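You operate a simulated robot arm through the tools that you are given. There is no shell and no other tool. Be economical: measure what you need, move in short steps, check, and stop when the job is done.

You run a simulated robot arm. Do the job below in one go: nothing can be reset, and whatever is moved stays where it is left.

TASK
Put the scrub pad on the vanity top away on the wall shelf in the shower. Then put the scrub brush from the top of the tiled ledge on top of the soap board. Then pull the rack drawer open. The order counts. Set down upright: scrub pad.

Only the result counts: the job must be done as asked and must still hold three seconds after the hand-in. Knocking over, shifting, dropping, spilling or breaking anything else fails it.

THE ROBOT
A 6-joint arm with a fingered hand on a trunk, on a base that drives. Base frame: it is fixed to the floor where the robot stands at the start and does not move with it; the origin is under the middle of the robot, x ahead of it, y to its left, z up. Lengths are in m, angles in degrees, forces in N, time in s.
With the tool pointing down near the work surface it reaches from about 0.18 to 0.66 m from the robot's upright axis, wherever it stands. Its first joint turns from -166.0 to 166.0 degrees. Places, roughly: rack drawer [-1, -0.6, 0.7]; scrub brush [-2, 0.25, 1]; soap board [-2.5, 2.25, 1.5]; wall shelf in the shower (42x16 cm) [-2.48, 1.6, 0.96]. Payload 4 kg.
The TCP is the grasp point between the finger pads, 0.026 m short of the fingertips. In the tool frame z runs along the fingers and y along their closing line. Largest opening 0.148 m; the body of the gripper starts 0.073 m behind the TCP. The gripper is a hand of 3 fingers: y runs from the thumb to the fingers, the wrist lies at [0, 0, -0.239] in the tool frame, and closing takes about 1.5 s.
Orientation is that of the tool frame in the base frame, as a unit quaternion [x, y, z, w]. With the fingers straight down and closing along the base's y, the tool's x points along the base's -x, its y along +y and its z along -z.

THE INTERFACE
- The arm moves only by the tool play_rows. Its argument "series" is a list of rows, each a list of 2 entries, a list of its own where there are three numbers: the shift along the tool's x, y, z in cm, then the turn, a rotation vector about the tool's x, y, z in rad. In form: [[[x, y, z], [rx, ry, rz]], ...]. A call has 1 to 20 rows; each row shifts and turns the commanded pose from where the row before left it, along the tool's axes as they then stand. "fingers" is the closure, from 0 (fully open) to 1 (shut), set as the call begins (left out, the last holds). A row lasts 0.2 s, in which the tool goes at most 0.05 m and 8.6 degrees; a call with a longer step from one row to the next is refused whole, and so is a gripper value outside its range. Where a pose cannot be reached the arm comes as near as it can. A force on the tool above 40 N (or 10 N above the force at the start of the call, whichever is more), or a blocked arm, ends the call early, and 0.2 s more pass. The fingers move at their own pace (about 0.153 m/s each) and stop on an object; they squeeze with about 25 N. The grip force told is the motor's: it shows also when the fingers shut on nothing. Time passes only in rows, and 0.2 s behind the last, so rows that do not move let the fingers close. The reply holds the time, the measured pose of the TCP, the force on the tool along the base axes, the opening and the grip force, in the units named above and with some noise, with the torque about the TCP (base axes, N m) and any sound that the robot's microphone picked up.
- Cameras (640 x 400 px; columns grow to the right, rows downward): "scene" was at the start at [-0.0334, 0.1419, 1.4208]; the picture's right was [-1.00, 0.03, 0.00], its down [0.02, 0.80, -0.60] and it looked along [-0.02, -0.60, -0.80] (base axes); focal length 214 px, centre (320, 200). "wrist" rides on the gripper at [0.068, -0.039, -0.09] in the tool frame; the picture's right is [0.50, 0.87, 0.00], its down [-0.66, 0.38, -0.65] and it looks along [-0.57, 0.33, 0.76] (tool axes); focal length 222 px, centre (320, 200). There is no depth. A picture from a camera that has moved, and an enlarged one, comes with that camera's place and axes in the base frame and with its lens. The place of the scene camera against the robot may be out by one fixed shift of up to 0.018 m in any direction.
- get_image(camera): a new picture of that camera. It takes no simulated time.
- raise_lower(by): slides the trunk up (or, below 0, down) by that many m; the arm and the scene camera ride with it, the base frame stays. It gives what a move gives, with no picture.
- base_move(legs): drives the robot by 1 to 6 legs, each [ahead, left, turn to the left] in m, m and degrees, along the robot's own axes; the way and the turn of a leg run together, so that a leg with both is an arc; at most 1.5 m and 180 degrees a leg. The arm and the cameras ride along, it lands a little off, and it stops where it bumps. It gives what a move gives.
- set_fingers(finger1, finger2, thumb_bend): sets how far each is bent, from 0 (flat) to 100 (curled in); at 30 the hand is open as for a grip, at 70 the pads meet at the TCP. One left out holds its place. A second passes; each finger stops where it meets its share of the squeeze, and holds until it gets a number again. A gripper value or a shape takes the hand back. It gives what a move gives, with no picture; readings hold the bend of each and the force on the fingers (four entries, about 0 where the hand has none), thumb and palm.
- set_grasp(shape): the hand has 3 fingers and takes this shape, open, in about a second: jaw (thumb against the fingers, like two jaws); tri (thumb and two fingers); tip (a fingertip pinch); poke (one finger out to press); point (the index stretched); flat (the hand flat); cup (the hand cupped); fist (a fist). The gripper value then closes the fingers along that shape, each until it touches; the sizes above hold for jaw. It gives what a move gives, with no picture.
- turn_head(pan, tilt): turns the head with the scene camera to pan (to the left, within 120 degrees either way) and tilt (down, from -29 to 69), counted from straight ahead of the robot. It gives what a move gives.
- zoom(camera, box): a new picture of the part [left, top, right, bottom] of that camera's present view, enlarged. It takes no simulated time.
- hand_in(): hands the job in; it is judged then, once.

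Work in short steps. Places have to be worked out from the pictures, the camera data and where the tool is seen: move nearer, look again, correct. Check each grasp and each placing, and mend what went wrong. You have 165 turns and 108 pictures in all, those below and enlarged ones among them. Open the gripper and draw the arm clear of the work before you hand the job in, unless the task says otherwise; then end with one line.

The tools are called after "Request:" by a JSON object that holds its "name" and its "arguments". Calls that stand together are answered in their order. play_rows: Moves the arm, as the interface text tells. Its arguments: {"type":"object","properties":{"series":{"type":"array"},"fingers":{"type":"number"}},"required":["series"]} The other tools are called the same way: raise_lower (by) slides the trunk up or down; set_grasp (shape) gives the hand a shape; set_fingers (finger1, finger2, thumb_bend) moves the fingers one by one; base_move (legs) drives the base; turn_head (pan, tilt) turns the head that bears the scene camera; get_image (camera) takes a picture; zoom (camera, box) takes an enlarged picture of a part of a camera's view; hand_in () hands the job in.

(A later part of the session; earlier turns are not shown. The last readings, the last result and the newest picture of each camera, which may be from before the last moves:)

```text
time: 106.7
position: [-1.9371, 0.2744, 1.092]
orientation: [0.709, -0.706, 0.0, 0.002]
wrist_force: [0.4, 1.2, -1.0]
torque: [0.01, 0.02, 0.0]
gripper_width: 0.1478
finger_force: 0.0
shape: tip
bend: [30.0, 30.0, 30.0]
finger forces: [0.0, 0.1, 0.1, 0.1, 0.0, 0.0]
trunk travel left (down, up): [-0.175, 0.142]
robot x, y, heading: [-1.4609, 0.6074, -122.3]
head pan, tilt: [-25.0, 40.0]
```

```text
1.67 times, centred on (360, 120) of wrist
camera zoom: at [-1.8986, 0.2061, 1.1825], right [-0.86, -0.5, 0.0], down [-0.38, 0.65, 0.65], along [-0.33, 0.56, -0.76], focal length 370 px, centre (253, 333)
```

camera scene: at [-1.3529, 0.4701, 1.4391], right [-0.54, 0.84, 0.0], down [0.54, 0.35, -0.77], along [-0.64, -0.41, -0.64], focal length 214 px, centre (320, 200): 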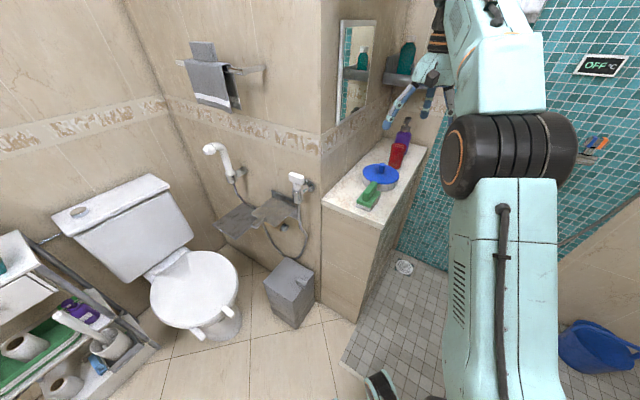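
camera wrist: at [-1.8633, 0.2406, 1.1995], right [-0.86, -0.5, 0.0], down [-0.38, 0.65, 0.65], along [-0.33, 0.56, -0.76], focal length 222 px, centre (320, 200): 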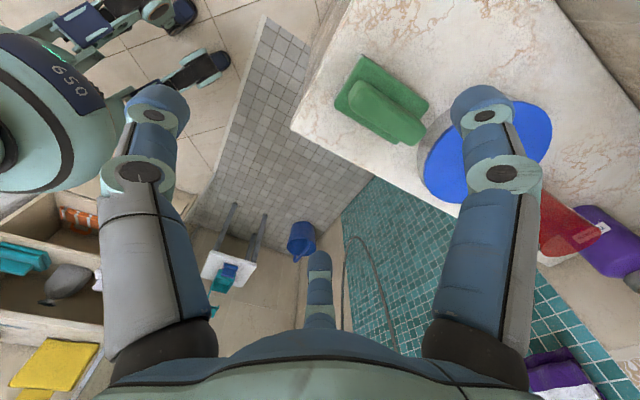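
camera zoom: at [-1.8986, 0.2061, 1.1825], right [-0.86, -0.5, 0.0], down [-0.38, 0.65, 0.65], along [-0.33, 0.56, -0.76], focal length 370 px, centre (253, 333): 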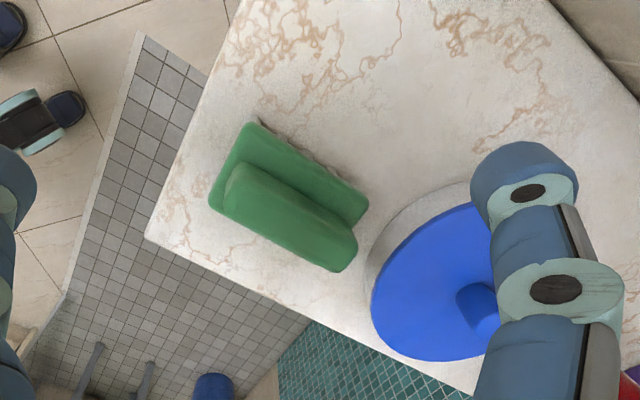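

Triangulating gives the ridge top centre (-1.970, 0.278, 0.955), ledge z≈0.91, and the dish about 1.5 cm beyond the brush. I'll align and lower to z 0.99.

Request:
{"name": "play_rows", "arguments": {"series": [[[-0.3, 2.5, 0], [0, 0, 0.1]], [[0, 0, 4], [0, 0, 0]], [[0, 0, 3], [0, 0, 0]], [[0, 0, 3], [0, 0, 0]]]}}

Request:
{"name": "get_image", "arguments": {"camera": "wrist"}}

Request:
{"name": "zoom", "arguments": {"camera": "scene", "box": [320, 100, 448, 220]}}

```text
time: 107.7
position: [-1.9619, 0.2735, 0.9919]
orientation: [-0.672, 0.74, 0.0, -0.001]
wrist_force: [-0.1, 0.2, -0.5]
torque: [0.02, -0.02, -0.01]
gripper_width: 0.1477
finger_force: 0.1
shape: tip
bend: [30.0, 30.0, 30.0]
finger forces: [0.0, 0.0, 0.1, 0.1, 0.0, 0.1]
trunk travel left (down, up): [-0.175, 0.142]
robot x, y, heading: [-1.4604, 0.6045, -122.2]
head pan, tilt: [-25.0, 40.0]
```

```text
45 pictures are left
camera wrist: at [-1.9302, 0.2025, 1.0818], right [-0.91, -0.41, 0.0], down [-0.31, 0.69, 0.65], along [-0.27, 0.59, -0.76], focal length 222 px, centre (320, 200)
```

wrist: 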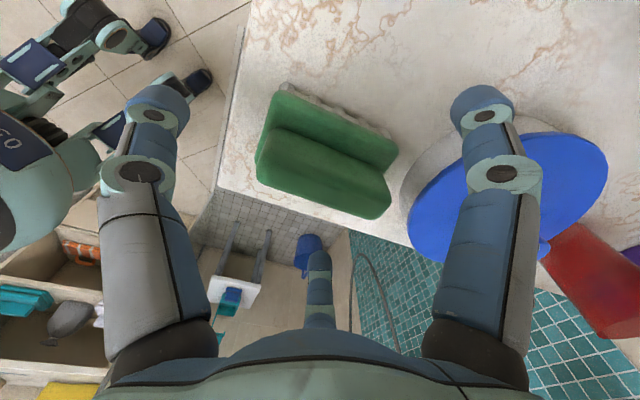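

```text
3.33 times, centred on (384, 160) of scene
camera zoom: at [-1.353, 0.47, 1.4391], right [-0.54, 0.84, 0.0], down [0.54, 0.35, -0.77], along [-0.64, -0.41, -0.64], focal length 715 px, centre (107, 333)
```

zoom: 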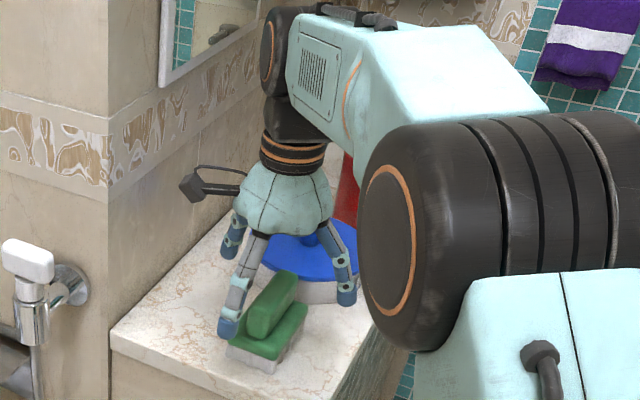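

Alignment is good. I'll lower to TCP z≈0.948, close the two fingers first, then the thumb.

Request:
{"name": "play_rows", "arguments": {"series": [[[0, 0, 2.2], [0, 0, 0]], [[0, 0, 2.2], [0, 0, 0]], [[0, 0, 0], [0, 0, 0]]]}}

Request:
{"name": "get_image", "arguments": {"camera": "wrist"}}

Request:
{"name": "zoom", "arguments": {"camera": "scene", "box": [350, 140, 420, 210]}}

```text
time: 108.5
position: [-1.9619, 0.2746, 0.9459]
orientation: [-0.672, 0.74, 0.0, -0.001]
wrist_force: [0.9, 0.1, 0.2]
torque: [-0.01, 0.02, 0.01]
gripper_width: 0.1482
finger_force: 0.0
shape: tip
bend: [30.0, 30.0, 30.0]
finger forces: [0.1, 0.0, 0.0, 0.1, 0.0, 0.0]
trunk travel left (down, up): [-0.175, 0.142]
robot x, y, heading: [-1.46, 0.6064, -122.0]
head pan, tilt: [-25.0, 40.0]
```

```text
43 pictures are left
camera wrist: at [-1.9301, 0.2038, 1.0357], right [-0.91, -0.41, 0.0], down [-0.31, 0.69, 0.65], along [-0.27, 0.59, -0.76], focal length 222 px, centre (320, 200)
```

wrist: 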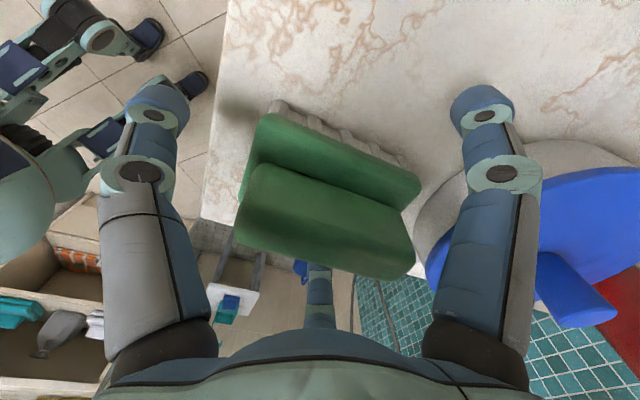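

```text
5.71 times, centred on (385, 175) of scene
camera zoom: at [-1.3529, 0.4702, 1.4391], right [-0.54, 0.84, 0.0], down [0.54, 0.35, -0.77], along [-0.64, -0.41, -0.64], focal length 1226 px, centre (-51, 343)
```

zoom: 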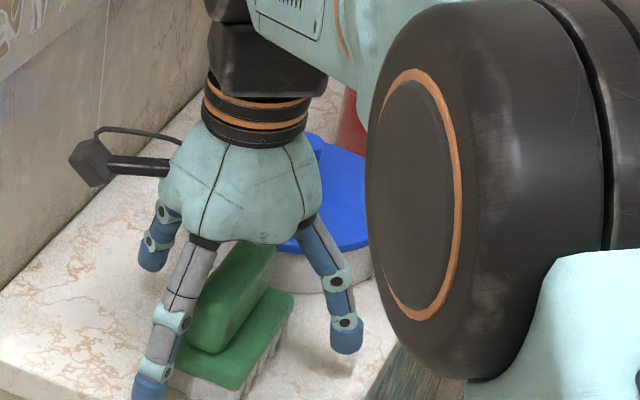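

Positions match the earlier good grasp, so I'll close all fingers together.

Request:
{"name": "play_rows", "arguments": {"series": [[[0, 0, 0], [0, 0, 0]], [[0, 0, 0], [0, 0, 0]], [[0, 0, 0], [0, 0, 0]], [[0, 0, 0], [0, 0, 0]], [[0, 0, 0], [0, 0, 0]], [[0, 0, 0], [0, 0, 0]], [[0, 0, 0], [0, 0, 0]], [[0, 0, 0], [0, 0, 0]]], "fingers": 1}}

Request:
{"name": "get_image", "arguments": {"camera": "wrist"}}

```text
time: 110.3
position: [-1.9621, 0.2744, 0.9461]
orientation: [-0.672, 0.74, 0.0, -0.002]
wrist_force: [-0.3, 0.6, 0.4]
torque: [-0.02, -0.02, -0.01]
gripper_width: 0.0686
finger_force: 25.0
shape: tip
bend: [77.0, 38.0, 70.0]
finger forces: [19.0, 21.3, 0.1, 0.1, 22.1, 0.0]
trunk travel left (down, up): [-0.175, 0.142]
robot x, y, heading: [-1.4628, 0.6015, -122.5]
head pan, tilt: [-25.0, 40.0]
```

```text
41 pictures are left
camera wrist: at [-1.9303, 0.2037, 1.0359], right [-0.91, -0.41, 0.0], down [-0.31, 0.69, 0.65], along [-0.27, 0.59, -0.76], focal length 222 px, centre (320, 200)
```

wrist: 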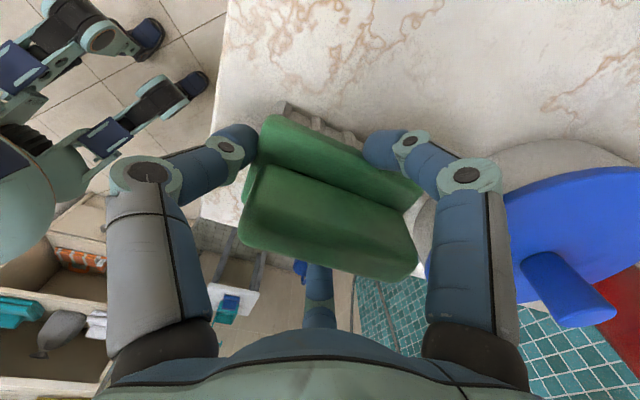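

The grip is firm and the brush didn't slide. I'll lift and check.

Request:
{"name": "play_rows", "arguments": {"series": [[[0, 0, -1], [0, 0, 0]], [[0, 0, -2], [0, 0, 0]], [[0, 0, -3], [0, 0, 0]], [[0, 0, -4], [0, 0, 0]], [[0, 0, 0], [0, 0, 0]]]}}

Request:
{"name": "get_image", "arguments": {"camera": "wrist"}}

```text
time: 111.5
position: [-1.9641, 0.2752, 1.0468]
orientation: [-0.672, 0.74, 0.001, -0.001]
wrist_force: [0.1, 1.3, -1.5]
torque: [-0.01, -0.02, -0.03]
gripper_width: 0.0688
finger_force: 25.6
shape: tip
bend: [77.0, 38.0, 70.0]
finger forces: [19.0, 21.3, 0.0, 0.0, 22.1, 0.0]
trunk travel left (down, up): [-0.175, 0.142]
robot x, y, heading: [-1.4587, 0.6033, -122.4]
head pan, tilt: [-25.0, 40.0]
```

```text
40 pictures are left
camera wrist: at [-1.9315, 0.2044, 1.1373], right [-0.91, -0.41, 0.0], down [-0.31, 0.69, 0.65], along [-0.27, 0.59, -0.76], focal length 222 px, centre (320, 200)
```

wrist: 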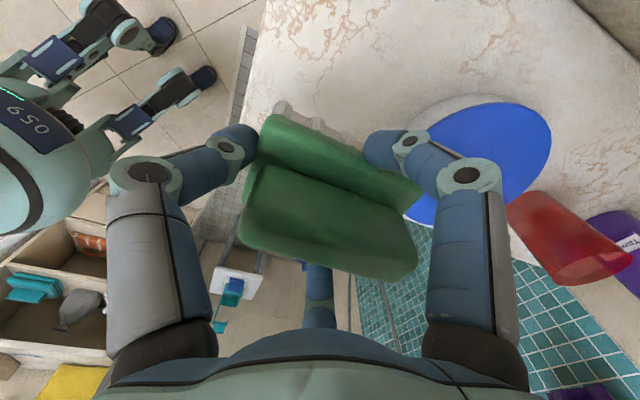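

The brush is in hand. I'll retract and raise, then turn the base so the arm points toward +y, and drive toward the doorway near (0, 1.85).

Request:
{"name": "play_rows", "arguments": {"series": [[[0, 0, -4], [0, 0, 0]], [[0, 0, -4], [0, 0, 0]], [[-2.3, -2.9, -3], [0, 0, 0]], [[-2.3, -2.9, -3], [0, 0, 0]], [[-1.2, -1.5, -1], [0, 0, 0]]]}}

Request:
{"name": "base_move", "arguments": {"legs": [[0, 0, -110]]}}

Request:
{"name": "turn_head", "arguments": {"pan": -70, "tilt": 20}}

Request:
{"name": "get_image", "arguments": {"camera": "scene"}}

```text
time: 112.7
position: [-1.8846, 0.3286, 1.1948]
orientation: [-0.672, 0.74, 0.001, 0.0]
wrist_force: [-0.4, 0.5, -1.0]
torque: [0.02, -0.04, 0.0]
gripper_width: 0.0683
finger_force: 25.1
shape: tip
bend: [77.0, 38.0, 70.0]
finger forces: [19.0, 21.3, 0.0, 0.0, 21.9, 0.0]
trunk travel left (down, up): [-0.175, 0.142]
robot x, y, heading: [-1.46, 0.6034, -122.3]
head pan, tilt: [-25.0, 40.0]
```

```text
time: 117.7
position: [-1.5799, 1.098, 1.1946]
orientation: [0.218, 0.976, 0.0, -0.001]
wrist_force: [-0.3, -0.4, -2.5]
torque: [-0.04, -0.01, -0.02]
gripper_width: 0.0676
finger_force: 25.6
shape: tip
bend: [77.0, 38.0, 70.0]
finger forces: [19.0, 21.3, 0.1, 0.1, 21.4, 0.1]
trunk travel left (down, up): [-0.175, 0.142]
robot x, y, heading: [-1.4636, 0.6034, 128.0]
head pan, tilt: [-25.0, 40.0]
```

```text
time: 118.8
position: [-1.5804, 1.0979, 1.1951]
orientation: [0.217, 0.976, 0.002, -0.001]
wrist_force: [0.0, -0.5, -1.0]
torque: [0.0, 0.04, 0.0]
gripper_width: 0.0673
finger_force: 24.9
shape: tip
bend: [77.0, 38.0, 70.0]
finger forces: [19.0, 21.3, 0.0, 0.0, 21.3, 0.0]
trunk travel left (down, up): [-0.175, 0.142]
robot x, y, heading: [-1.4626, 0.6014, 128.2]
head pan, tilt: [-70.0, 20.0]
```

```text
39 pictures are left
camera scene: at [-1.5731, 0.5425, 1.4705], right [0.85, -0.53, 0.0], down [-0.18, -0.29, -0.94], along [0.49, 0.8, -0.34], focal length 214 px, centre (320, 200)
```

scene: 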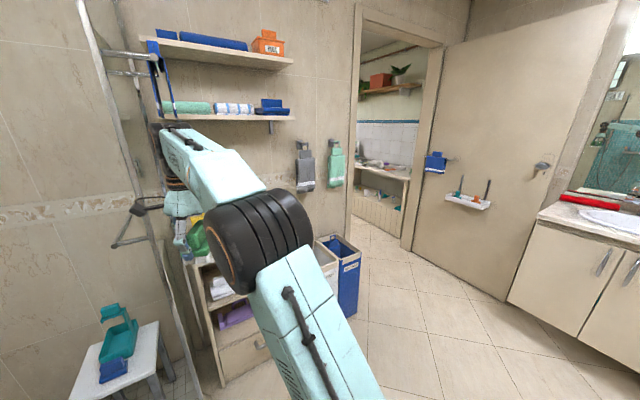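

The doorway spans x from about −0.45 to 0.49 at y≈1.88. I'll drive sideways to (0.02, 1.2), keeping the arm forward.

Request:
{"name": "base_move", "arguments": {"legs": [[-0.468, -0.599, 0], [0.029, -0.937, 0], [0, 0, -13]]}}

Request:
{"name": "turn_head", "arguments": {"pan": 0, "tilt": 15}}

Request:
{"name": "get_image", "arguments": {"camera": "scene"}}

```text
time: 133.4
position: [-0.0116, 1.7215, 1.1943]
orientation: [0.325, 0.946, 0.002, 0.0]
wrist_force: [-0.1, 0.4, -0.8]
torque: [-0.04, 0.01, -0.03]
gripper_width: 0.0673
finger_force: 24.7
shape: tip
bend: [77.0, 38.0, 70.0]
finger forces: [19.1, 21.2, 0.1, 0.0, 21.4, 0.0]
trunk travel left (down, up): [-0.175, 0.142]
robot x, y, heading: [-0.0019, 1.2117, 115.6]
head pan, tilt: [-70.0, 20.0]
```

```text
time: 134.8
position: [-0.0125, 1.7202, 1.1946]
orientation: [0.324, 0.946, 0.001, 0.0]
wrist_force: [0.7, 0.8, -0.8]
torque: [-0.03, -0.01, 0.0]
gripper_width: 0.0673
finger_force: 24.7
shape: tip
bend: [77.0, 38.0, 70.0]
finger forces: [19.1, 21.2, 0.0, 0.1, 21.3, 0.0]
trunk travel left (down, up): [-0.175, 0.142]
robot x, y, heading: [-0.0019, 1.2137, 115.5]
head pan, tilt: [0.0, 15.0]
```

```text
38 pictures are left
camera scene: at [-0.2347, 1.194, 1.4787], right [0.9, 0.43, 0.0], down [0.11, -0.23, -0.97], along [-0.41, 0.87, -0.26], focal length 214 px, centre (320, 200)
```

scene: 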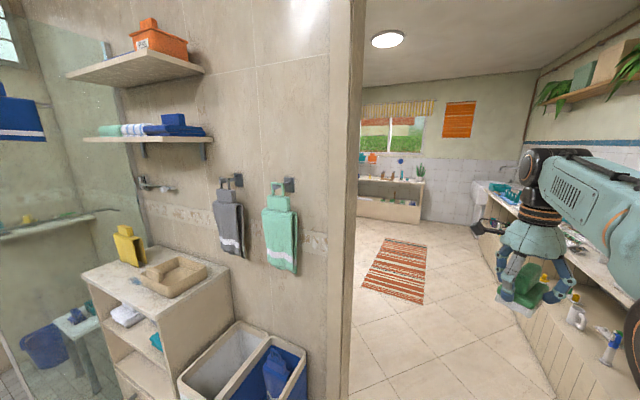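

The next room is open ahead. I'll drive through the door and look left along its wall.

Request:
{"name": "base_move", "arguments": {"legs": [[0.45, -0.225, 0], [0.54, -0.26, 0]]}}

Request:
{"name": "turn_head", "arguments": {"pan": 70, "tilt": 10}}

Request:
{"name": "get_image", "arguments": {"camera": "scene"}}

```text
time: 140.7
position: [-0.0127, 2.8266, 1.1946]
orientation: [0.32, 0.947, 0.002, -0.001]
wrist_force: [-0.3, 0.4, -1.0]
torque: [-0.04, 0.03, 0.01]
gripper_width: 0.0673
finger_force: 25.0
shape: tip
bend: [77.0, 38.0, 70.0]
finger forces: [19.1, 21.1, 0.0, 0.0, 21.3, 0.1]
trunk travel left (down, up): [-0.175, 0.142]
robot x, y, heading: [-0.0027, 2.321, 115.8]
head pan, tilt: [0.0, 15.0]
```

```text
time: 142.2
position: [-0.0137, 2.8264, 1.1945]
orientation: [0.321, 0.947, 0.0, 0.0]
wrist_force: [-0.2, -0.6, -0.6]
torque: [-0.02, 0.04, 0.02]
gripper_width: 0.0673
finger_force: 24.9
shape: tip
bend: [77.0, 38.0, 70.0]
finger forces: [19.2, 21.2, 0.0, 0.0, 21.2, 0.0]
trunk travel left (down, up): [-0.175, 0.142]
robot x, y, heading: [-0.0037, 2.3195, 115.8]
head pan, tilt: [70.0, 10.0]
```

```text
37 pictures are left
camera scene: at [-0.2847, 2.2047, 1.4868], right [-0.1, 0.99, 0.0], down [0.17, 0.02, -0.98], along [-0.98, -0.1, -0.17], focal length 214 px, centre (320, 200)
```

scene: 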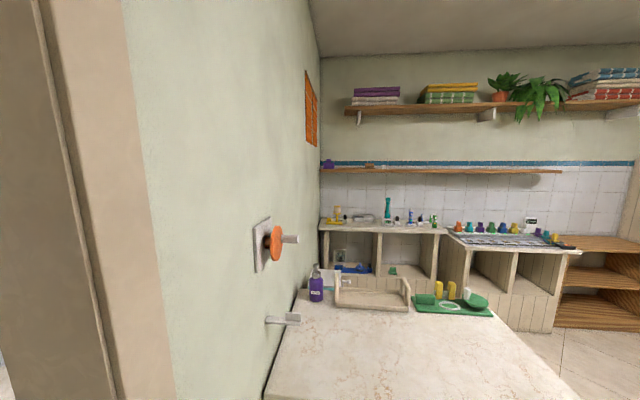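

There's a thin board on the far wall at the right height with small soaps on it. I'll zoom in.

Request:
{"name": "zoom", "arguments": {"camera": "scene", "box": [300, 120, 460, 220]}}

Request:
{"name": "zoom", "arguments": {"camera": "scene", "box": [440, 120, 600, 220]}}

```text
4.00 times, centred on (380, 170) of scene
camera zoom: at [-0.2847, 2.2047, 1.4868], right [-0.1, 0.99, 0.0], down [0.17, 0.02, -0.98], along [-0.98, -0.1, -0.17], focal length 858 px, centre (80, 320)
```

zoom: 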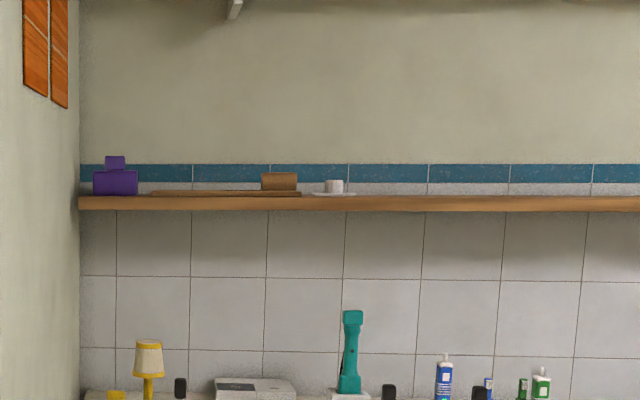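

```text
4.00 times, centred on (520, 170) of scene
camera zoom: at [-0.2847, 2.2047, 1.4868], right [-0.1, 0.99, 0.0], down [0.17, 0.02, -0.98], along [-0.98, -0.1, -0.17], focal length 858 px, centre (-480, 320)
```

zoom: 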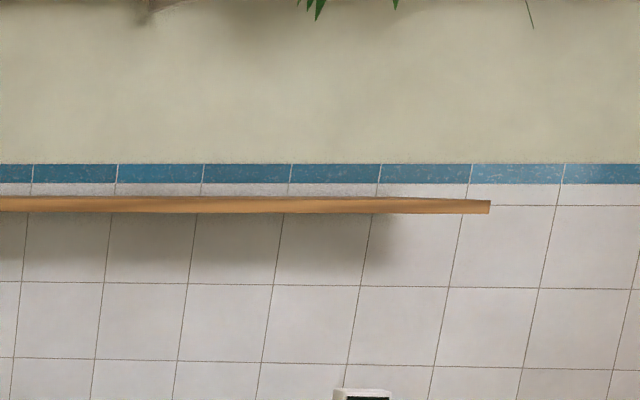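

The soap board is the thin wooden plank on that wall shelf, with its left part free and a block on its right end. A marble counter is in the way, so I'll drive on to y≈3.3, turn the arm toward −x, and look.

Request:
{"name": "base_move", "arguments": {"legs": [[0.855, -0.414, 0], [0, 0, 90]]}}

Request:
{"name": "turn_head", "arguments": {"pan": 0, "tilt": 20}}

Request:
{"name": "get_image", "arguments": {"camera": "scene"}}

```text
time: 151.0
position: [-0.5152, 3.2907, 1.1956]
orientation: [-0.437, 0.899, 0.0, -0.001]
wrist_force: [-1.0, 0.0, -0.7]
torque: [-0.01, -0.05, 0.0]
gripper_width: 0.0664
finger_force: 25.2
shape: tip
bend: [77.0, 38.0, 70.0]
finger forces: [19.1, 21.1, 0.0, 0.1, 20.9, 0.0]
trunk travel left (down, up): [-0.175, 0.142]
robot x, y, heading: [-0.009, 3.2895, -155.0]
head pan, tilt: [70.0, 10.0]
```

```text
time: 152.4
position: [-0.5156, 3.2895, 1.1959]
orientation: [-0.436, 0.9, 0.001, -0.001]
wrist_force: [0.0, -0.7, -1.9]
torque: [-0.05, 0.0, -0.02]
gripper_width: 0.0661
finger_force: 25.1
shape: tip
bend: [77.0, 38.0, 70.0]
finger forces: [19.2, 21.2, 0.1, 0.0, 20.8, 0.0]
trunk travel left (down, up): [-0.175, 0.142]
robot x, y, heading: [-0.0099, 3.2915, -155.1]
head pan, tilt: [0.0, 20.0]
```

```text
34 pictures are left
camera scene: at [0.0057, 3.0794, 1.4706], right [-0.42, 0.91, 0.0], down [0.31, 0.14, -0.94], along [-0.85, -0.4, -0.34], focal length 214 px, centre (320, 200)
```

scene: 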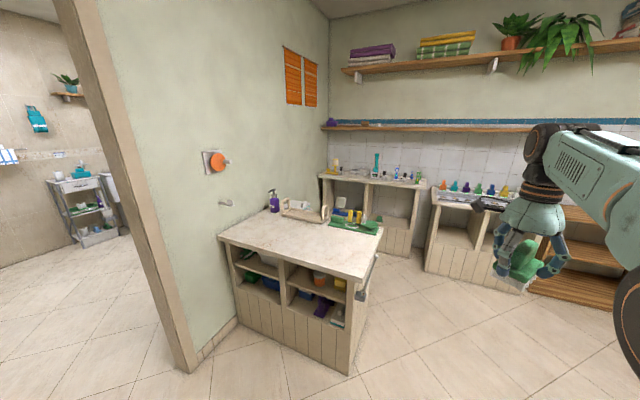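

The far cabinet's front is at x≈−2.3, and there's a nook between it and the island. I'll raise the trunk and hand, then drive toward (-1.7, 3.25).

Request:
{"name": "raise_lower", "arguments": {"by": 0.14}}

Request:
{"name": "play_rows", "arguments": {"series": [[[0, 0, -4], [0, 0, 0]], [[0, 0, -4], [0, 0, 0]], [[0, 0, -4], [0, 0, 0]], [[0, 0, -4], [0, 0, 0]], [[0, 0, -4], [0, 0, 0]], [[0, 0, -4], [0, 0, 0]]]}}

Request:
{"name": "base_move", "arguments": {"legs": [[1.178, -0.549, 0], [0.317, -0.25, 0]]}}

Request:
{"name": "turn_head", "arguments": {"pan": 25, "tilt": 12}}

Request:
{"name": "get_image", "arguments": {"camera": "scene"}}

```text
time: 154.1
position: [-0.5163, 3.2909, 1.3344]
orientation: [-0.437, 0.9, 0.001, 0.0]
wrist_force: [0.6, 0.6, -0.9]
torque: [-0.02, -0.01, 0.03]
gripper_width: 0.0665
finger_force: 25.2
shape: tip
bend: [77.0, 38.0, 70.0]
finger forces: [19.1, 21.2, 0.1, 0.1, 20.8, 0.0]
trunk travel left (down, up): [-0.315, 0.002]
robot x, y, heading: [-0.0069, 3.2931, -154.9]
head pan, tilt: [0.0, 20.0]
```

```text
time: 155.5
position: [-0.4558, 3.2887, 1.4533]
orientation: [-0.438, 0.899, 0.002, -0.002]
wrist_force: [-0.1, 0.4, -1.1]
torque: [0.01, -0.02, 0.02]
gripper_width: 0.0665
finger_force: 25.1
shape: tip
bend: [77.0, 38.0, 70.0]
finger forces: [19.0, 21.2, 0.0, 0.0, 20.7, 0.0]
out of reach, approached as far as the arm can: row 3, 4, 5, 6
trunk travel left (down, up): [-0.315, 0.002]
robot x, y, heading: [-0.0101, 3.2934, -155.1]
head pan, tilt: [0.0, 20.0]
```

```text
time: 164.4
position: [-2.15, 3.3627, 1.4543]
orientation: [-0.442, 0.897, 0.001, -0.001]
wrist_force: [0.0, -0.3, -2.1]
torque: [-0.03, -0.03, -0.03]
gripper_width: 0.0664
finger_force: 24.6
shape: tip
bend: [77.0, 38.0, 70.0]
finger forces: [19.1, 20.9, 0.1, 0.0, 20.7, 0.0]
trunk travel left (down, up): [-0.315, 0.002]
robot x, y, heading: [-1.7032, 3.3789, -153.9]
head pan, tilt: [0.0, 20.0]
```

```text
time: 165.3
position: [-2.1515, 3.3632, 1.4531]
orientation: [-0.442, 0.897, 0.001, -0.002]
wrist_force: [0.7, 0.6, -0.7]
torque: [0.01, -0.01, 0.0]
gripper_width: 0.0661
finger_force: 25.1
shape: tip
bend: [77.0, 38.0, 70.0]
finger forces: [19.1, 21.0, 0.0, 0.0, 20.6, 0.0]
trunk travel left (down, up): [-0.315, 0.002]
robot x, y, heading: [-1.7024, 3.3716, -154.3]
head pan, tilt: [25.0, 12.0]
```

```text
33 pictures are left
camera scene: at [-1.6507, 3.1334, 1.6258], right [-0.77, 0.63, 0.0], down [0.13, 0.16, -0.98], along [-0.62, -0.76, -0.21], focal length 214 px, centre (320, 200)
```

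scene: 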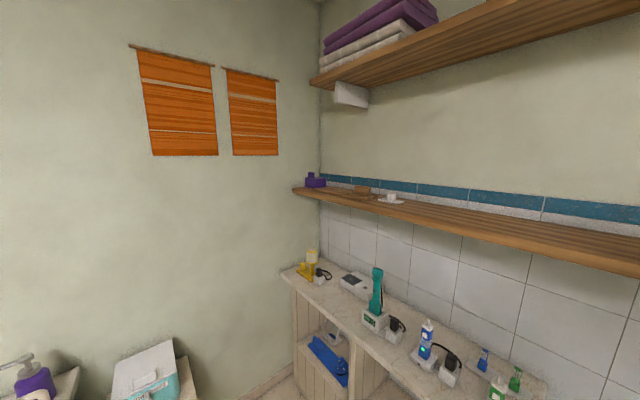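

The board is visible on the wooden shelf in the corner. I'll zoom in to measure its place and height.

Request:
{"name": "zoom", "arguments": {"camera": "scene", "box": [280, 150, 440, 250]}}

```text
4.00 times, centred on (360, 200) of scene
camera zoom: at [-1.6507, 3.1334, 1.6258], right [-0.77, 0.63, 0.0], down [0.13, 0.16, -0.98], along [-0.62, -0.76, -0.21], focal length 858 px, centre (160, 200)
```

zoom: 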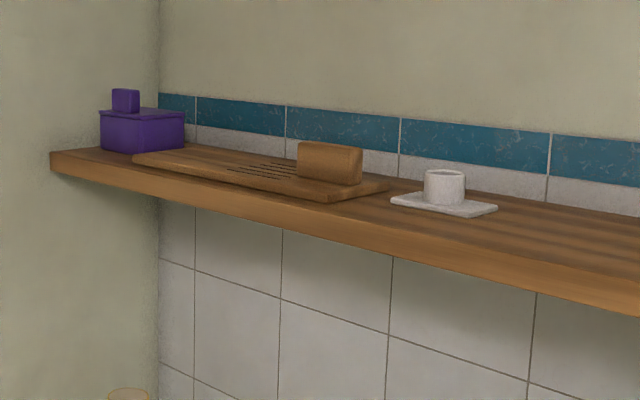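

The board spans x −2.51…−2.385 and y 2.15…2.52, with its top at about z 1.43. Before driving into the nook I'll look down at the floor there.

Request:
{"name": "turn_head", "arguments": {"pan": 50, "tilt": 50}}

Request:
{"name": "get_image", "arguments": {"camera": "scene"}}

```text
time: 166.3
position: [-2.1514, 3.3634, 1.4531]
orientation: [-0.442, 0.897, 0.0, -0.001]
wrist_force: [0.0, -0.4, -0.8]
torque: [0.01, 0.02, 0.01]
gripper_width: 0.0662
finger_force: 24.5
shape: tip
bend: [77.0, 38.0, 70.0]
finger forces: [19.1, 20.8, 0.0, 0.0, 20.6, 0.1]
trunk travel left (down, up): [-0.315, 0.002]
robot x, y, heading: [-1.7027, 3.3748, -154.0]
head pan, tilt: [50.0, 50.0]
```

```text
31 pictures are left
camera scene: at [-1.6107, 3.131, 1.5673], right [-0.97, 0.25, 0.0], down [0.19, 0.74, -0.64], along [-0.16, -0.62, -0.77], focal length 214 px, centre (320, 200)
```

scene: 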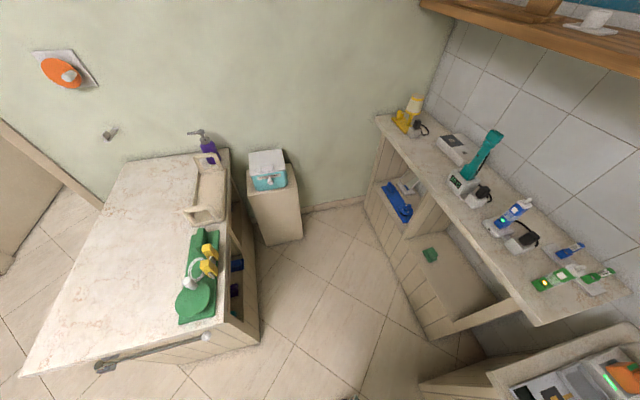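

The nook's clear floor runs x −2.35…−1.7 near the wall, with a small bin at (-1.52, 2.1). I'll drive to (-1.72, 2.62), then set the hand yaw to 360° with a 20° lean-back tilt, because the upright hand can't reach that high.

Request:
{"name": "base_move", "arguments": {"legs": [[0.347, 0.672, 0]]}}

Request:
{"name": "play_rows", "arguments": {"series": [[[0, 0, 0], [0, 0, 0.13]], [[0, 0, 0], [0, 0, 0.13]], [[0, 0, 0], [0, 0, 0.13]], [[0, 0, 0], [0, 0, 0.13]], [[0, 0, 0], [0, 0, 0.13]], [[0, 0, 0], [0, 0, 0.13]], [[0, 0, 0], [0, 0, 0.13]], [[0, 0, 0], [0, 0.12, 0]], [[0, 0, 0], [0, 0.12, 0]], [[0, 0, 0], [0, 0.12, 0]], [[0, 0, 0], [0, 0, 0]]]}}

Request:
{"name": "turn_head", "arguments": {"pan": 0, "tilt": 15}}

Request:
{"name": "get_image", "arguments": {"camera": "scene"}}

```text
time: 172.8
position: [-2.1739, 2.6095, 1.4534]
orientation: [-0.432, 0.902, 0.001, -0.002]
wrist_force: [-0.1, -0.5, -1.5]
torque: [-0.04, 0.02, -0.02]
gripper_width: 0.066
finger_force: 24.8
shape: tip
bend: [77.0, 38.0, 70.0]
finger forces: [19.0, 21.0, 0.0, 0.0, 20.5, 0.0]
trunk travel left (down, up): [-0.315, 0.002]
robot x, y, heading: [-1.7248, 2.6113, -155.8]
head pan, tilt: [50.0, 50.0]
```

```text
time: 175.2
position: [-2.1758, 2.6108, 1.4525]
orientation: [0.009, 0.983, 0.001, -0.181]
wrist_force: [-0.4, 0.4, -1.0]
torque: [-0.03, 0.0, 0.0]
gripper_width: 0.0661
finger_force: 24.6
shape: tip
bend: [77.0, 38.0, 70.0]
finger forces: [19.0, 21.3, 0.0, 0.1, 20.4, 0.1]
trunk travel left (down, up): [-0.315, 0.002]
robot x, y, heading: [-1.7253, 2.61, -155.5]
head pan, tilt: [50.0, 50.0]
```

```text
time: 176.3
position: [-2.1745, 2.6096, 1.4534]
orientation: [0.009, 0.983, 0.002, -0.182]
wrist_force: [0.1, -0.3, -1.9]
torque: [-0.05, 0.02, 0.0]
gripper_width: 0.0658
finger_force: 25.2
shape: tip
bend: [77.0, 38.0, 70.0]
finger forces: [19.0, 21.3, 0.1, 0.1, 20.4, 0.0]
trunk travel left (down, up): [-0.315, 0.002]
robot x, y, heading: [-1.726, 2.6115, -155.7]
head pan, tilt: [0.0, 15.0]
```

```text
30 pictures are left
camera scene: at [-1.7047, 2.4005, 1.6209], right [-0.41, 0.91, 0.0], down [0.24, 0.11, -0.97], along [-0.88, -0.4, -0.26], focal length 214 px, centre (320, 200)
```

scene: 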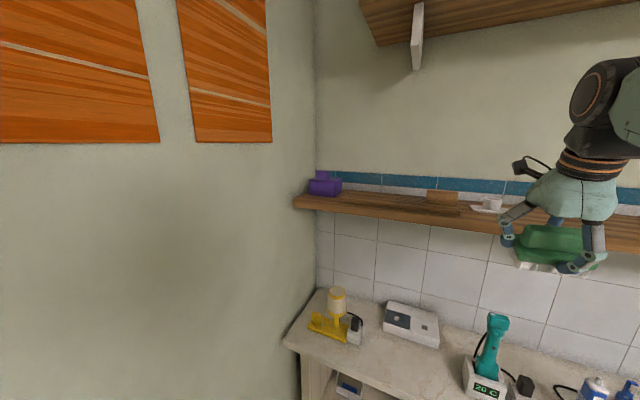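

Hand is tilted and holding. I'll shift the hand to be over the intended line (y offset −0.21) and raise to z≈1.505.

Request:
{"name": "play_rows", "arguments": {"series": [[[-0.18, -4.2, -1.17], [0, 0, 0]], [[-0.18, -4.2, -1.17], [0, 0, 0]], [[-0.18, -4.2, -1.17], [0, 0, 0]], [[-0.18, -4.2, -1.17], [0, 0, 0]], [[-0.18, -4.2, -1.17], [0, 0, 0]]]}}

Request:
{"name": "get_image", "arguments": {"camera": "scene"}}

```text
time: 177.6
position: [-2.1466, 2.3983, 1.5049]
orientation: [0.009, 0.983, 0.002, -0.182]
wrist_force: [0.0, -0.1, -1.4]
torque: [-0.02, 0.01, -0.03]
gripper_width: 0.0658
finger_force: 25.0
shape: tip
bend: [77.0, 38.0, 70.0]
finger forces: [19.0, 21.1, 0.0, 0.1, 20.7, 0.1]
trunk travel left (down, up): [-0.315, 0.002]
robot x, y, heading: [-1.7285, 2.6108, -155.5]
head pan, tilt: [0.0, 15.0]
```

```text
29 pictures are left
camera scene: at [-1.7051, 2.3987, 1.6207], right [-0.41, 0.91, 0.0], down [0.24, 0.11, -0.97], along [-0.88, -0.4, -0.26], focal length 214 px, centre (320, 200)
```

scene: 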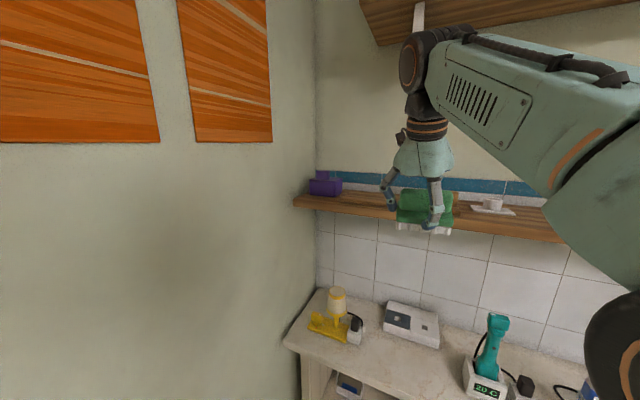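

I'll approach in two stages: the diagonal first, then part of the way toward the wall.

Request:
{"name": "base_move", "arguments": {"legs": [[0.155, 0.05, 0], [0.064, -0.029, 0]]}}

Request:
{"name": "get_image", "arguments": {"camera": "wrist"}}

Request:
{"name": "zoom", "arguments": {"camera": "scene", "box": [300, 130, 540, 280]}}

```text
time: 179.6
position: [-2.3297, 2.2899, 1.5039]
orientation: [0.004, 0.984, 0.001, -0.181]
wrist_force: [0.3, 0.6, -0.3]
torque: [-0.02, -0.05, -0.02]
gripper_width: 0.0658
finger_force: 24.8
shape: tip
bend: [77.0, 38.0, 70.0]
finger forces: [18.9, 21.1, 0.0, 0.0, 20.5, 0.1]
trunk travel left (down, up): [-0.315, 0.002]
robot x, y, heading: [-1.9117, 2.4995, -155.3]
head pan, tilt: [0.0, 15.0]
```

```text
28 pictures are left
camera wrist: at [-2.3614, 2.251, 1.6124], right [-0.46, 0.87, 0.18], down [0.85, 0.37, 0.38], along [0.26, 0.33, -0.91], focal length 222 px, centre (320, 200)
```

wrist: 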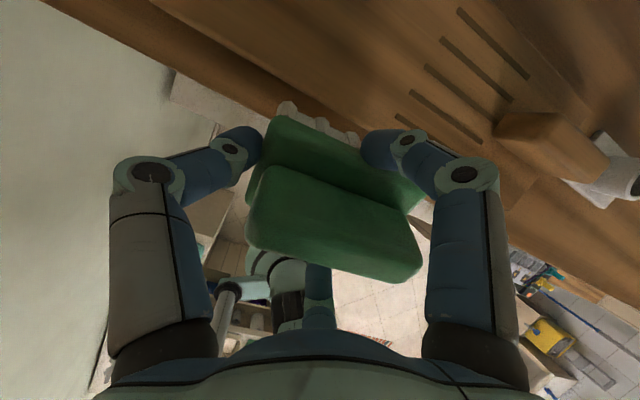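

```text
2.67 times, centred on (420, 205) of scene
camera zoom: at [-1.8885, 2.2931, 1.6208], right [-0.42, 0.91, 0.0], down [0.24, 0.11, -0.97], along [-0.88, -0.41, -0.26], focal length 572 px, centre (53, 187)
```

zoom: 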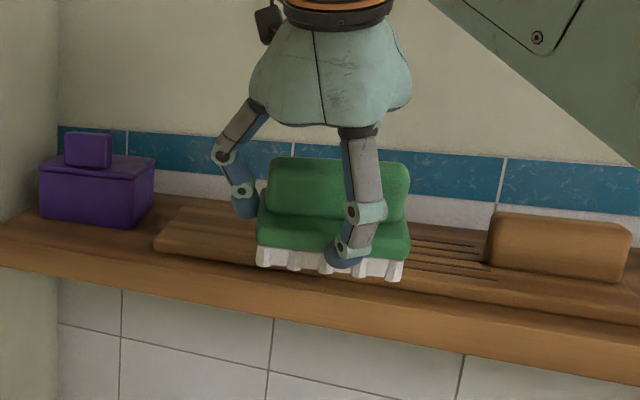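

The brush is lined up with the free part of the board. I'll move the remaining distance toward the wall, mostly with the base.

Request:
{"name": "base_move", "arguments": {"legs": [[0.073, -0.033, 0]]}}

Request:
{"name": "play_rows", "arguments": {"series": [[[2.4, 0, 0.9], [0, 0, 0]], [[0, 0, 0], [0, 0, 0]]]}}

Request:
{"name": "get_image", "arguments": {"camera": "wrist"}}

Request:
{"name": "zoom", "arguments": {"camera": "scene", "box": [300, 130, 540, 280]}}

```text
time: 180.6
position: [-2.4094, 2.2905, 1.5045]
orientation: [0.005, 0.984, 0.001, -0.18]
wrist_force: [-0.1, 0.2, -1.1]
torque: [-0.01, 0.04, -0.01]
gripper_width: 0.0659
finger_force: 24.7
shape: tip
bend: [77.0, 38.0, 70.0]
finger forces: [18.9, 21.0, 0.1, 0.1, 20.3, 0.0]
trunk travel left (down, up): [-0.315, 0.002]
robot x, y, heading: [-1.99, 2.5012, -155.3]
head pan, tilt: [0.0, 15.0]
```

```text
time: 181.2
position: [-2.4322, 2.2912, 1.5041]
orientation: [0.005, 0.983, 0.001, -0.181]
wrist_force: [-0.3, -0.4, -1.1]
torque: [-0.02, -0.02, -0.01]
gripper_width: 0.0655
finger_force: 24.8
shape: tip
bend: [77.0, 38.0, 70.0]
finger forces: [18.9, 21.1, 0.0, 0.1, 20.3, 0.0]
trunk travel left (down, up): [-0.315, 0.002]
robot x, y, heading: [-1.9903, 2.5037, -155.3]
head pan, tilt: [0.0, 15.0]
```

```text
26 pictures are left
camera wrist: at [-2.4637, 2.2518, 1.613], right [-0.46, 0.87, 0.18], down [0.85, 0.37, 0.38], along [0.26, 0.32, -0.91], focal length 222 px, centre (320, 200)
```

wrist: 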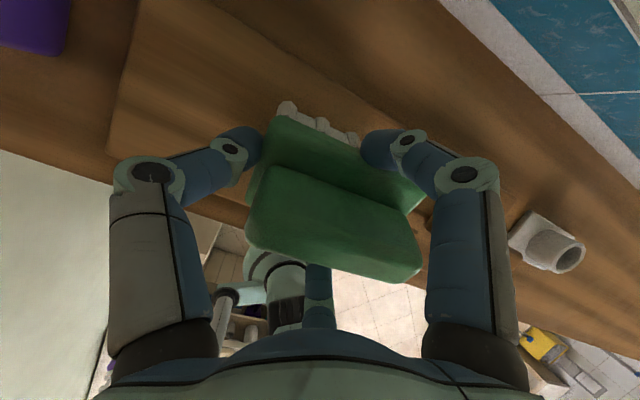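

```text
2.67 times, centred on (420, 205) of scene
camera zoom: at [-1.9665, 2.2932, 1.621], right [-0.42, 0.91, 0.0], down [0.23, 0.11, -0.97], along [-0.88, -0.41, -0.26], focal length 572 px, centre (53, 187)
```

zoom: 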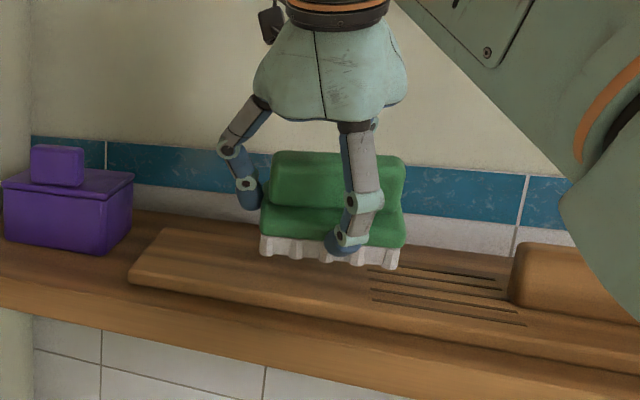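

The brush is over the board. I'll lower it vertically in small steps, watching the force.

Request:
{"name": "play_rows", "arguments": {"series": [[[-0.34, 0, 0.94], [0, 0, 0]], [[-0.17, 0, 0.47], [0, 0, 0]], [[0, 0, 0], [0, 0, 0]]]}}

Request:
{"name": "play_rows", "arguments": {"series": [[[-0.17, 0, 0.47], [0, 0, 0]], [[0, 0, 0], [0, 0, 0]]]}}

Request:
{"name": "zoom", "arguments": {"camera": "scene", "box": [370, 170, 490, 250]}}

```text
time: 182.0
position: [-2.4329, 2.2907, 1.4893]
orientation: [0.004, 0.983, 0.0, -0.182]
wrist_force: [0.6, -0.1, -0.6]
torque: [-0.03, 0.01, 0.0]
gripper_width: 0.0658
finger_force: 25.1
shape: tip
bend: [77.0, 38.0, 70.0]
finger forces: [19.0, 21.1, 0.0, 0.0, 20.3, 0.1]
trunk travel left (down, up): [-0.315, 0.002]
robot x, y, heading: [-1.9909, 2.5047, -155.3]
head pan, tilt: [0.0, 15.0]
```

```text
time: 182.6
position: [-2.4344, 2.292, 1.4874]
orientation: [0.005, 0.983, 0.001, -0.183]
wrist_force: [-2.3, -1.9, 14.0]
torque: [-0.36, -0.08, -0.08]
gripper_width: 0.0661
finger_force: 25.1
shape: tip
bend: [77.0, 38.0, 69.0]
finger forces: [22.2, 22.3, 0.0, 0.0, 23.9, 0.1]
trunk travel left (down, up): [-0.315, 0.002]
robot x, y, heading: [-1.9938, 2.5046, -155.0]
head pan, tilt: [0.0, 15.0]
```

```text
5.00 times, centred on (430, 210) of scene
camera zoom: at [-1.9666, 2.2932, 1.6211], right [-0.42, 0.91, 0.0], down [0.23, 0.11, -0.97], along [-0.88, -0.41, -0.26], focal length 1072 px, centre (-230, 150)
```

zoom: 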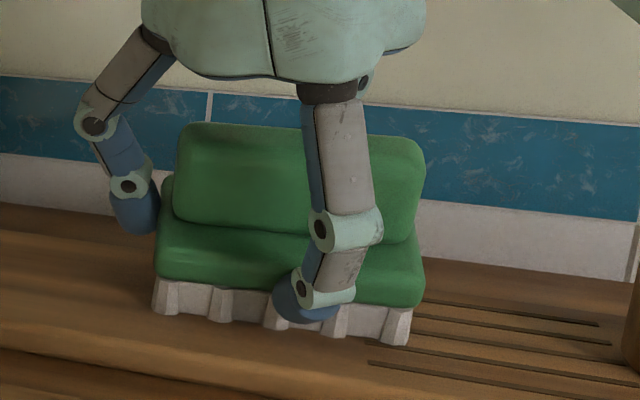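

Contact is 14 N at the near edge. I'll back off 1 mm and release with a small, even finger opening so the brush settles flat on the board.

Request:
{"name": "set_fingers", "arguments": {"finger1": 64, "finger2": 33, "thumb_bend": 60}}

Request:
{"name": "zoom", "arguments": {"camera": "scene", "box": [370, 170, 490, 250]}}

Request:
{"name": "get_image", "arguments": {"camera": "wrist"}}

```text
time: 183.6
position: [-2.4347, 2.2908, 1.4847]
orientation: [0.005, 0.983, 0.001, -0.182]
wrist_force: [-2.7, -4.0, 12.3]
torque: [0.25, -0.51, -0.05]
gripper_width: 0.0252
finger_force: 6.9
shape: fingers
bend: [63.0, 37.0, 60.0]
finger forces: [0.8, 13.0, 0.0, 0.1, 0.3, 0.0]
trunk travel left (down, up): [-0.315, 0.002]
robot x, y, heading: [-1.9913, 2.503, -155.1]
head pan, tilt: [0.0, 15.0]
```

```text
5.00 times, centred on (430, 210) of scene
camera zoom: at [-1.9669, 2.2925, 1.6209], right [-0.42, 0.91, 0.0], down [0.23, 0.11, -0.97], along [-0.88, -0.41, -0.26], focal length 1072 px, centre (-230, 150)
```

zoom: 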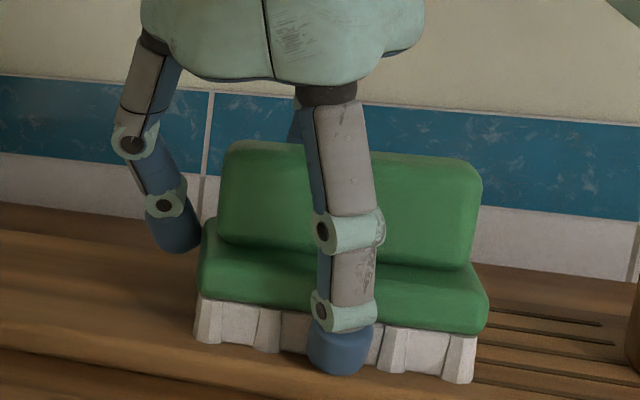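

```text
22 pictures are left
camera wrist: at [-2.4654, 2.2514, 1.5929], right [-0.46, 0.87, 0.18], down [0.85, 0.37, 0.38], along [0.26, 0.32, -0.91], focal length 222 px, centre (320, 200)
```

wrist: 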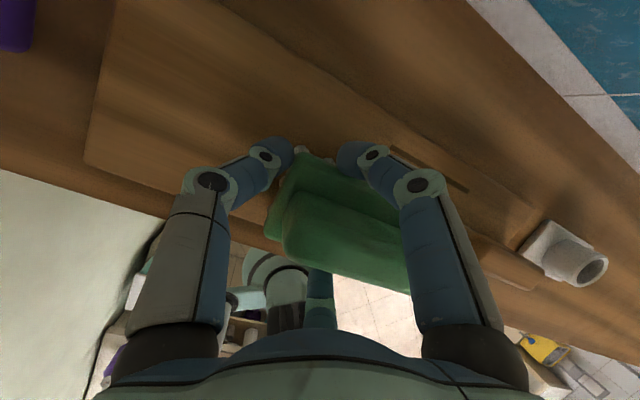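

The wall-side finger had pushed the brush toward the room side. I'll open that finger while the room-side one stays as a stop.

Request:
{"name": "set_fingers", "arguments": {"finger1": 32, "thumb_bend": 50}}

Request:
{"name": "zoom", "arguments": {"camera": "scene", "box": [340, 160, 500, 260]}}

Request:
{"name": "get_image", "arguments": {"camera": "wrist"}}

```text
time: 184.6
position: [-2.4331, 2.2903, 1.486]
orientation: [0.005, 0.983, 0.0, -0.182]
wrist_force: [-1.6, -3.6, 13.6]
torque: [0.28, -0.49, -0.09]
gripper_width: 0.0924
finger_force: 6.3
shape: fingers
bend: [32.0, 37.0, 50.0]
finger forces: [0.1, 12.7, 0.1, 0.0, 0.1, 0.0]
trunk travel left (down, up): [-0.315, 0.002]
robot x, y, heading: [-1.989, 2.5024, -155.2]
head pan, tilt: [0.0, 15.0]
```

```text
4.00 times, centred on (420, 210) of scene
camera zoom: at [-1.9668, 2.2926, 1.6209], right [-0.42, 0.91, 0.0], down [0.23, 0.11, -0.97], along [-0.88, -0.41, -0.26], focal length 858 px, centre (-80, 160)
```

zoom: 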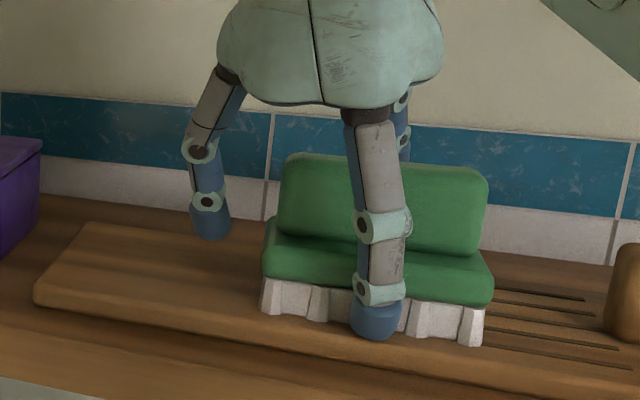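

```text
20 pictures are left
camera wrist: at [-2.4653, 2.2514, 1.5929], right [-0.46, 0.87, 0.18], down [0.85, 0.37, 0.38], along [0.26, 0.32, -0.91], focal length 222 px, centre (320, 200)
```

wrist: 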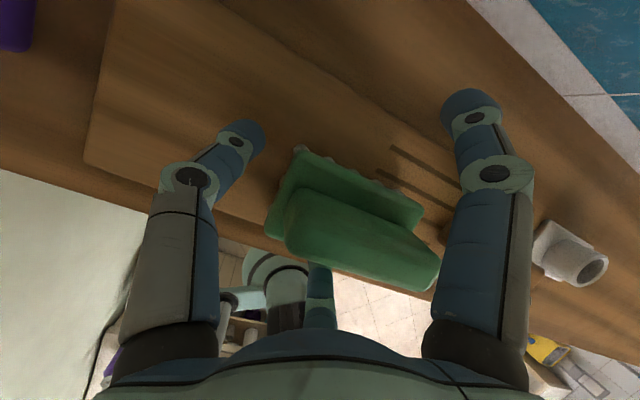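

The brush rests on the board (x about −2.413…−2.47, y 2.28…2.377). I'll open the room-side finger and rise a few millimetres. Then I'll slide the hand out in −y past the brush's end, where fingers and brush no longer overlap.

Request:
{"name": "play_rows", "arguments": {"series": [[[0.1, 0, -0.28], [0, 0, 0]], [[0, 0, 0], [0, 0, 0]]]}}

Request:
{"name": "set_fingers", "arguments": {"finger2": 26, "finger1": 26}}

Request:
{"name": "get_image", "arguments": {"camera": "wrist"}}

Request:
{"name": "zoom", "arguments": {"camera": "scene", "box": [340, 160, 500, 260]}}

```text
time: 185.2
position: [-2.4333, 2.2897, 1.4871]
orientation: [0.005, 0.983, 0.001, -0.181]
wrist_force: [0.0, -0.2, 0.0]
torque: [0.01, 0.0, -0.02]
gripper_width: 0.0926
finger_force: 0.1
shape: fingers
bend: [32.0, 33.0, 50.0]
finger forces: [0.1, 0.0, 0.1, 0.0, 0.1, 0.0]
trunk travel left (down, up): [-0.315, 0.002]
robot x, y, heading: [-1.9878, 2.5016, -155.3]
head pan, tilt: [0.0, 15.0]
```

```text
time: 186.2
position: [-2.433, 2.2911, 1.4891]
orientation: [0.005, 0.983, 0.001, -0.181]
wrist_force: [0.8, 0.3, 0.2]
torque: [-0.02, -0.01, -0.01]
gripper_width: 0.1006
finger_force: 0.2
shape: fingers
bend: [26.0, 26.0, 50.0]
finger forces: [0.0, 0.1, 0.1, 0.1, 0.0, 0.0]
trunk travel left (down, up): [-0.315, 0.002]
robot x, y, heading: [-1.99, 2.5071, -155.2]
head pan, tilt: [0.0, 15.0]
```

```text
19 pictures are left
camera wrist: at [-2.4653, 2.2521, 1.5957], right [-0.46, 0.87, 0.18], down [0.85, 0.37, 0.38], along [0.26, 0.32, -0.91], focal length 222 px, centre (320, 200)
```

wrist: 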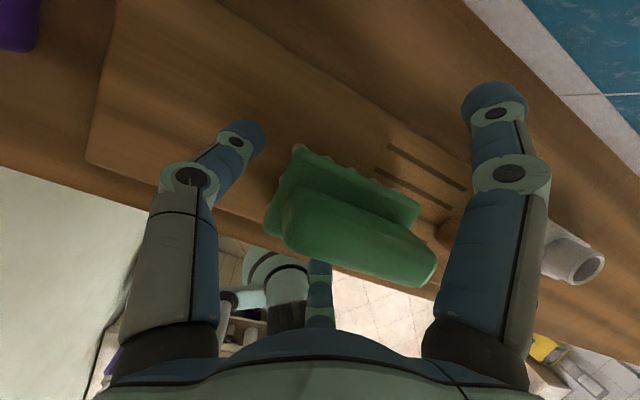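

```text
4.00 times, centred on (420, 210) of scene
camera zoom: at [-1.9671, 2.2929, 1.6209], right [-0.42, 0.91, 0.0], down [0.23, 0.11, -0.97], along [-0.88, -0.41, -0.26], focal length 858 px, centre (-80, 160)
```

zoom: 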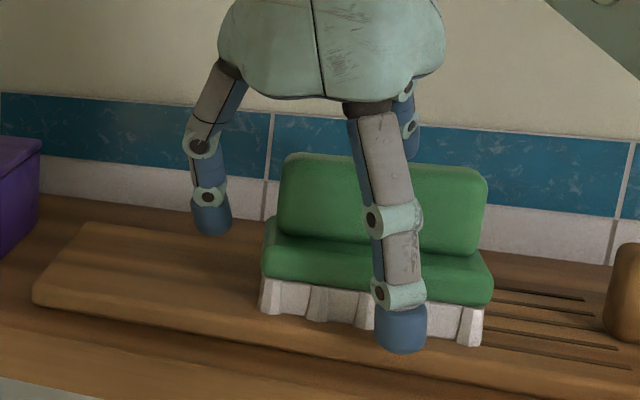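

Only the wall-side fingertip stands behind the ridge, near its top height. I'll open that finger more, lift as far as reach allows, then retract toward the room.

Request:
{"name": "set_fingers", "arguments": {"finger1": 10}}

Request:
{"name": "play_rows", "arguments": {"series": [[[0.2, 0, -0.56], [0, 0, 0]], [[0.2, 0, -0.56], [0, 0, 0]], [[0.2, 0, -0.56], [0, 0, 0]]]}}

Request:
{"name": "zoom", "arguments": {"camera": "scene", "box": [340, 140, 500, 260]}}

```text
time: 187.2
position: [-2.4343, 2.2913, 1.4884]
orientation: [0.005, 0.983, 0.002, -0.181]
wrist_force: [0.0, 0.2, 0.2]
torque: [0.0, 0.0, 0.01]
gripper_width: 0.1187
finger_force: 0.0
shape: fingers
bend: [10.0, 26.0, 50.0]
finger forces: [0.0, 0.0, 0.0, 0.0, 0.0, 0.0]
trunk travel left (down, up): [-0.315, 0.002]
robot x, y, heading: [-1.991, 2.5034, -155.0]
head pan, tilt: [0.0, 15.0]
```

```text
time: 188.0
position: [-2.4331, 2.2913, 1.5065]
orientation: [0.004, 0.983, 0.001, -0.181]
wrist_force: [-0.1, 0.0, 0.0]
torque: [0.01, -0.05, 0.01]
gripper_width: 0.1187
finger_force: 0.1
shape: fingers
bend: [10.0, 26.0, 50.0]
finger forces: [0.0, 0.1, 0.0, 0.0, 0.0, 0.0]
trunk travel left (down, up): [-0.315, 0.002]
robot x, y, heading: [-1.9904, 2.5065, -155.3]
head pan, tilt: [0.0, 15.0]
```

```text
3.33 times, centred on (420, 200) of scene
camera zoom: at [-1.9673, 2.2929, 1.6209], right [-0.42, 0.91, 0.0], down [0.24, 0.11, -0.97], along [-0.88, -0.41, -0.26], focal length 715 px, centre (-13, 200)
```

zoom: 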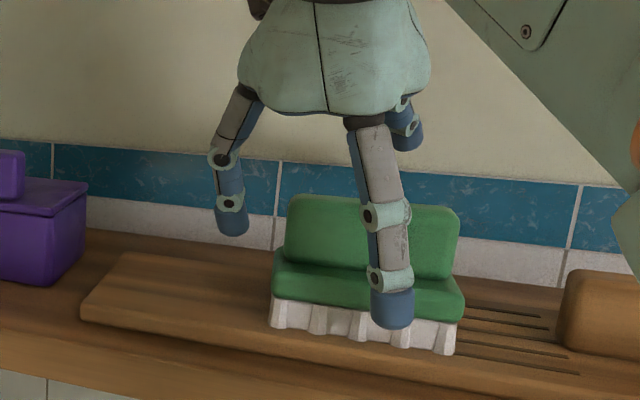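

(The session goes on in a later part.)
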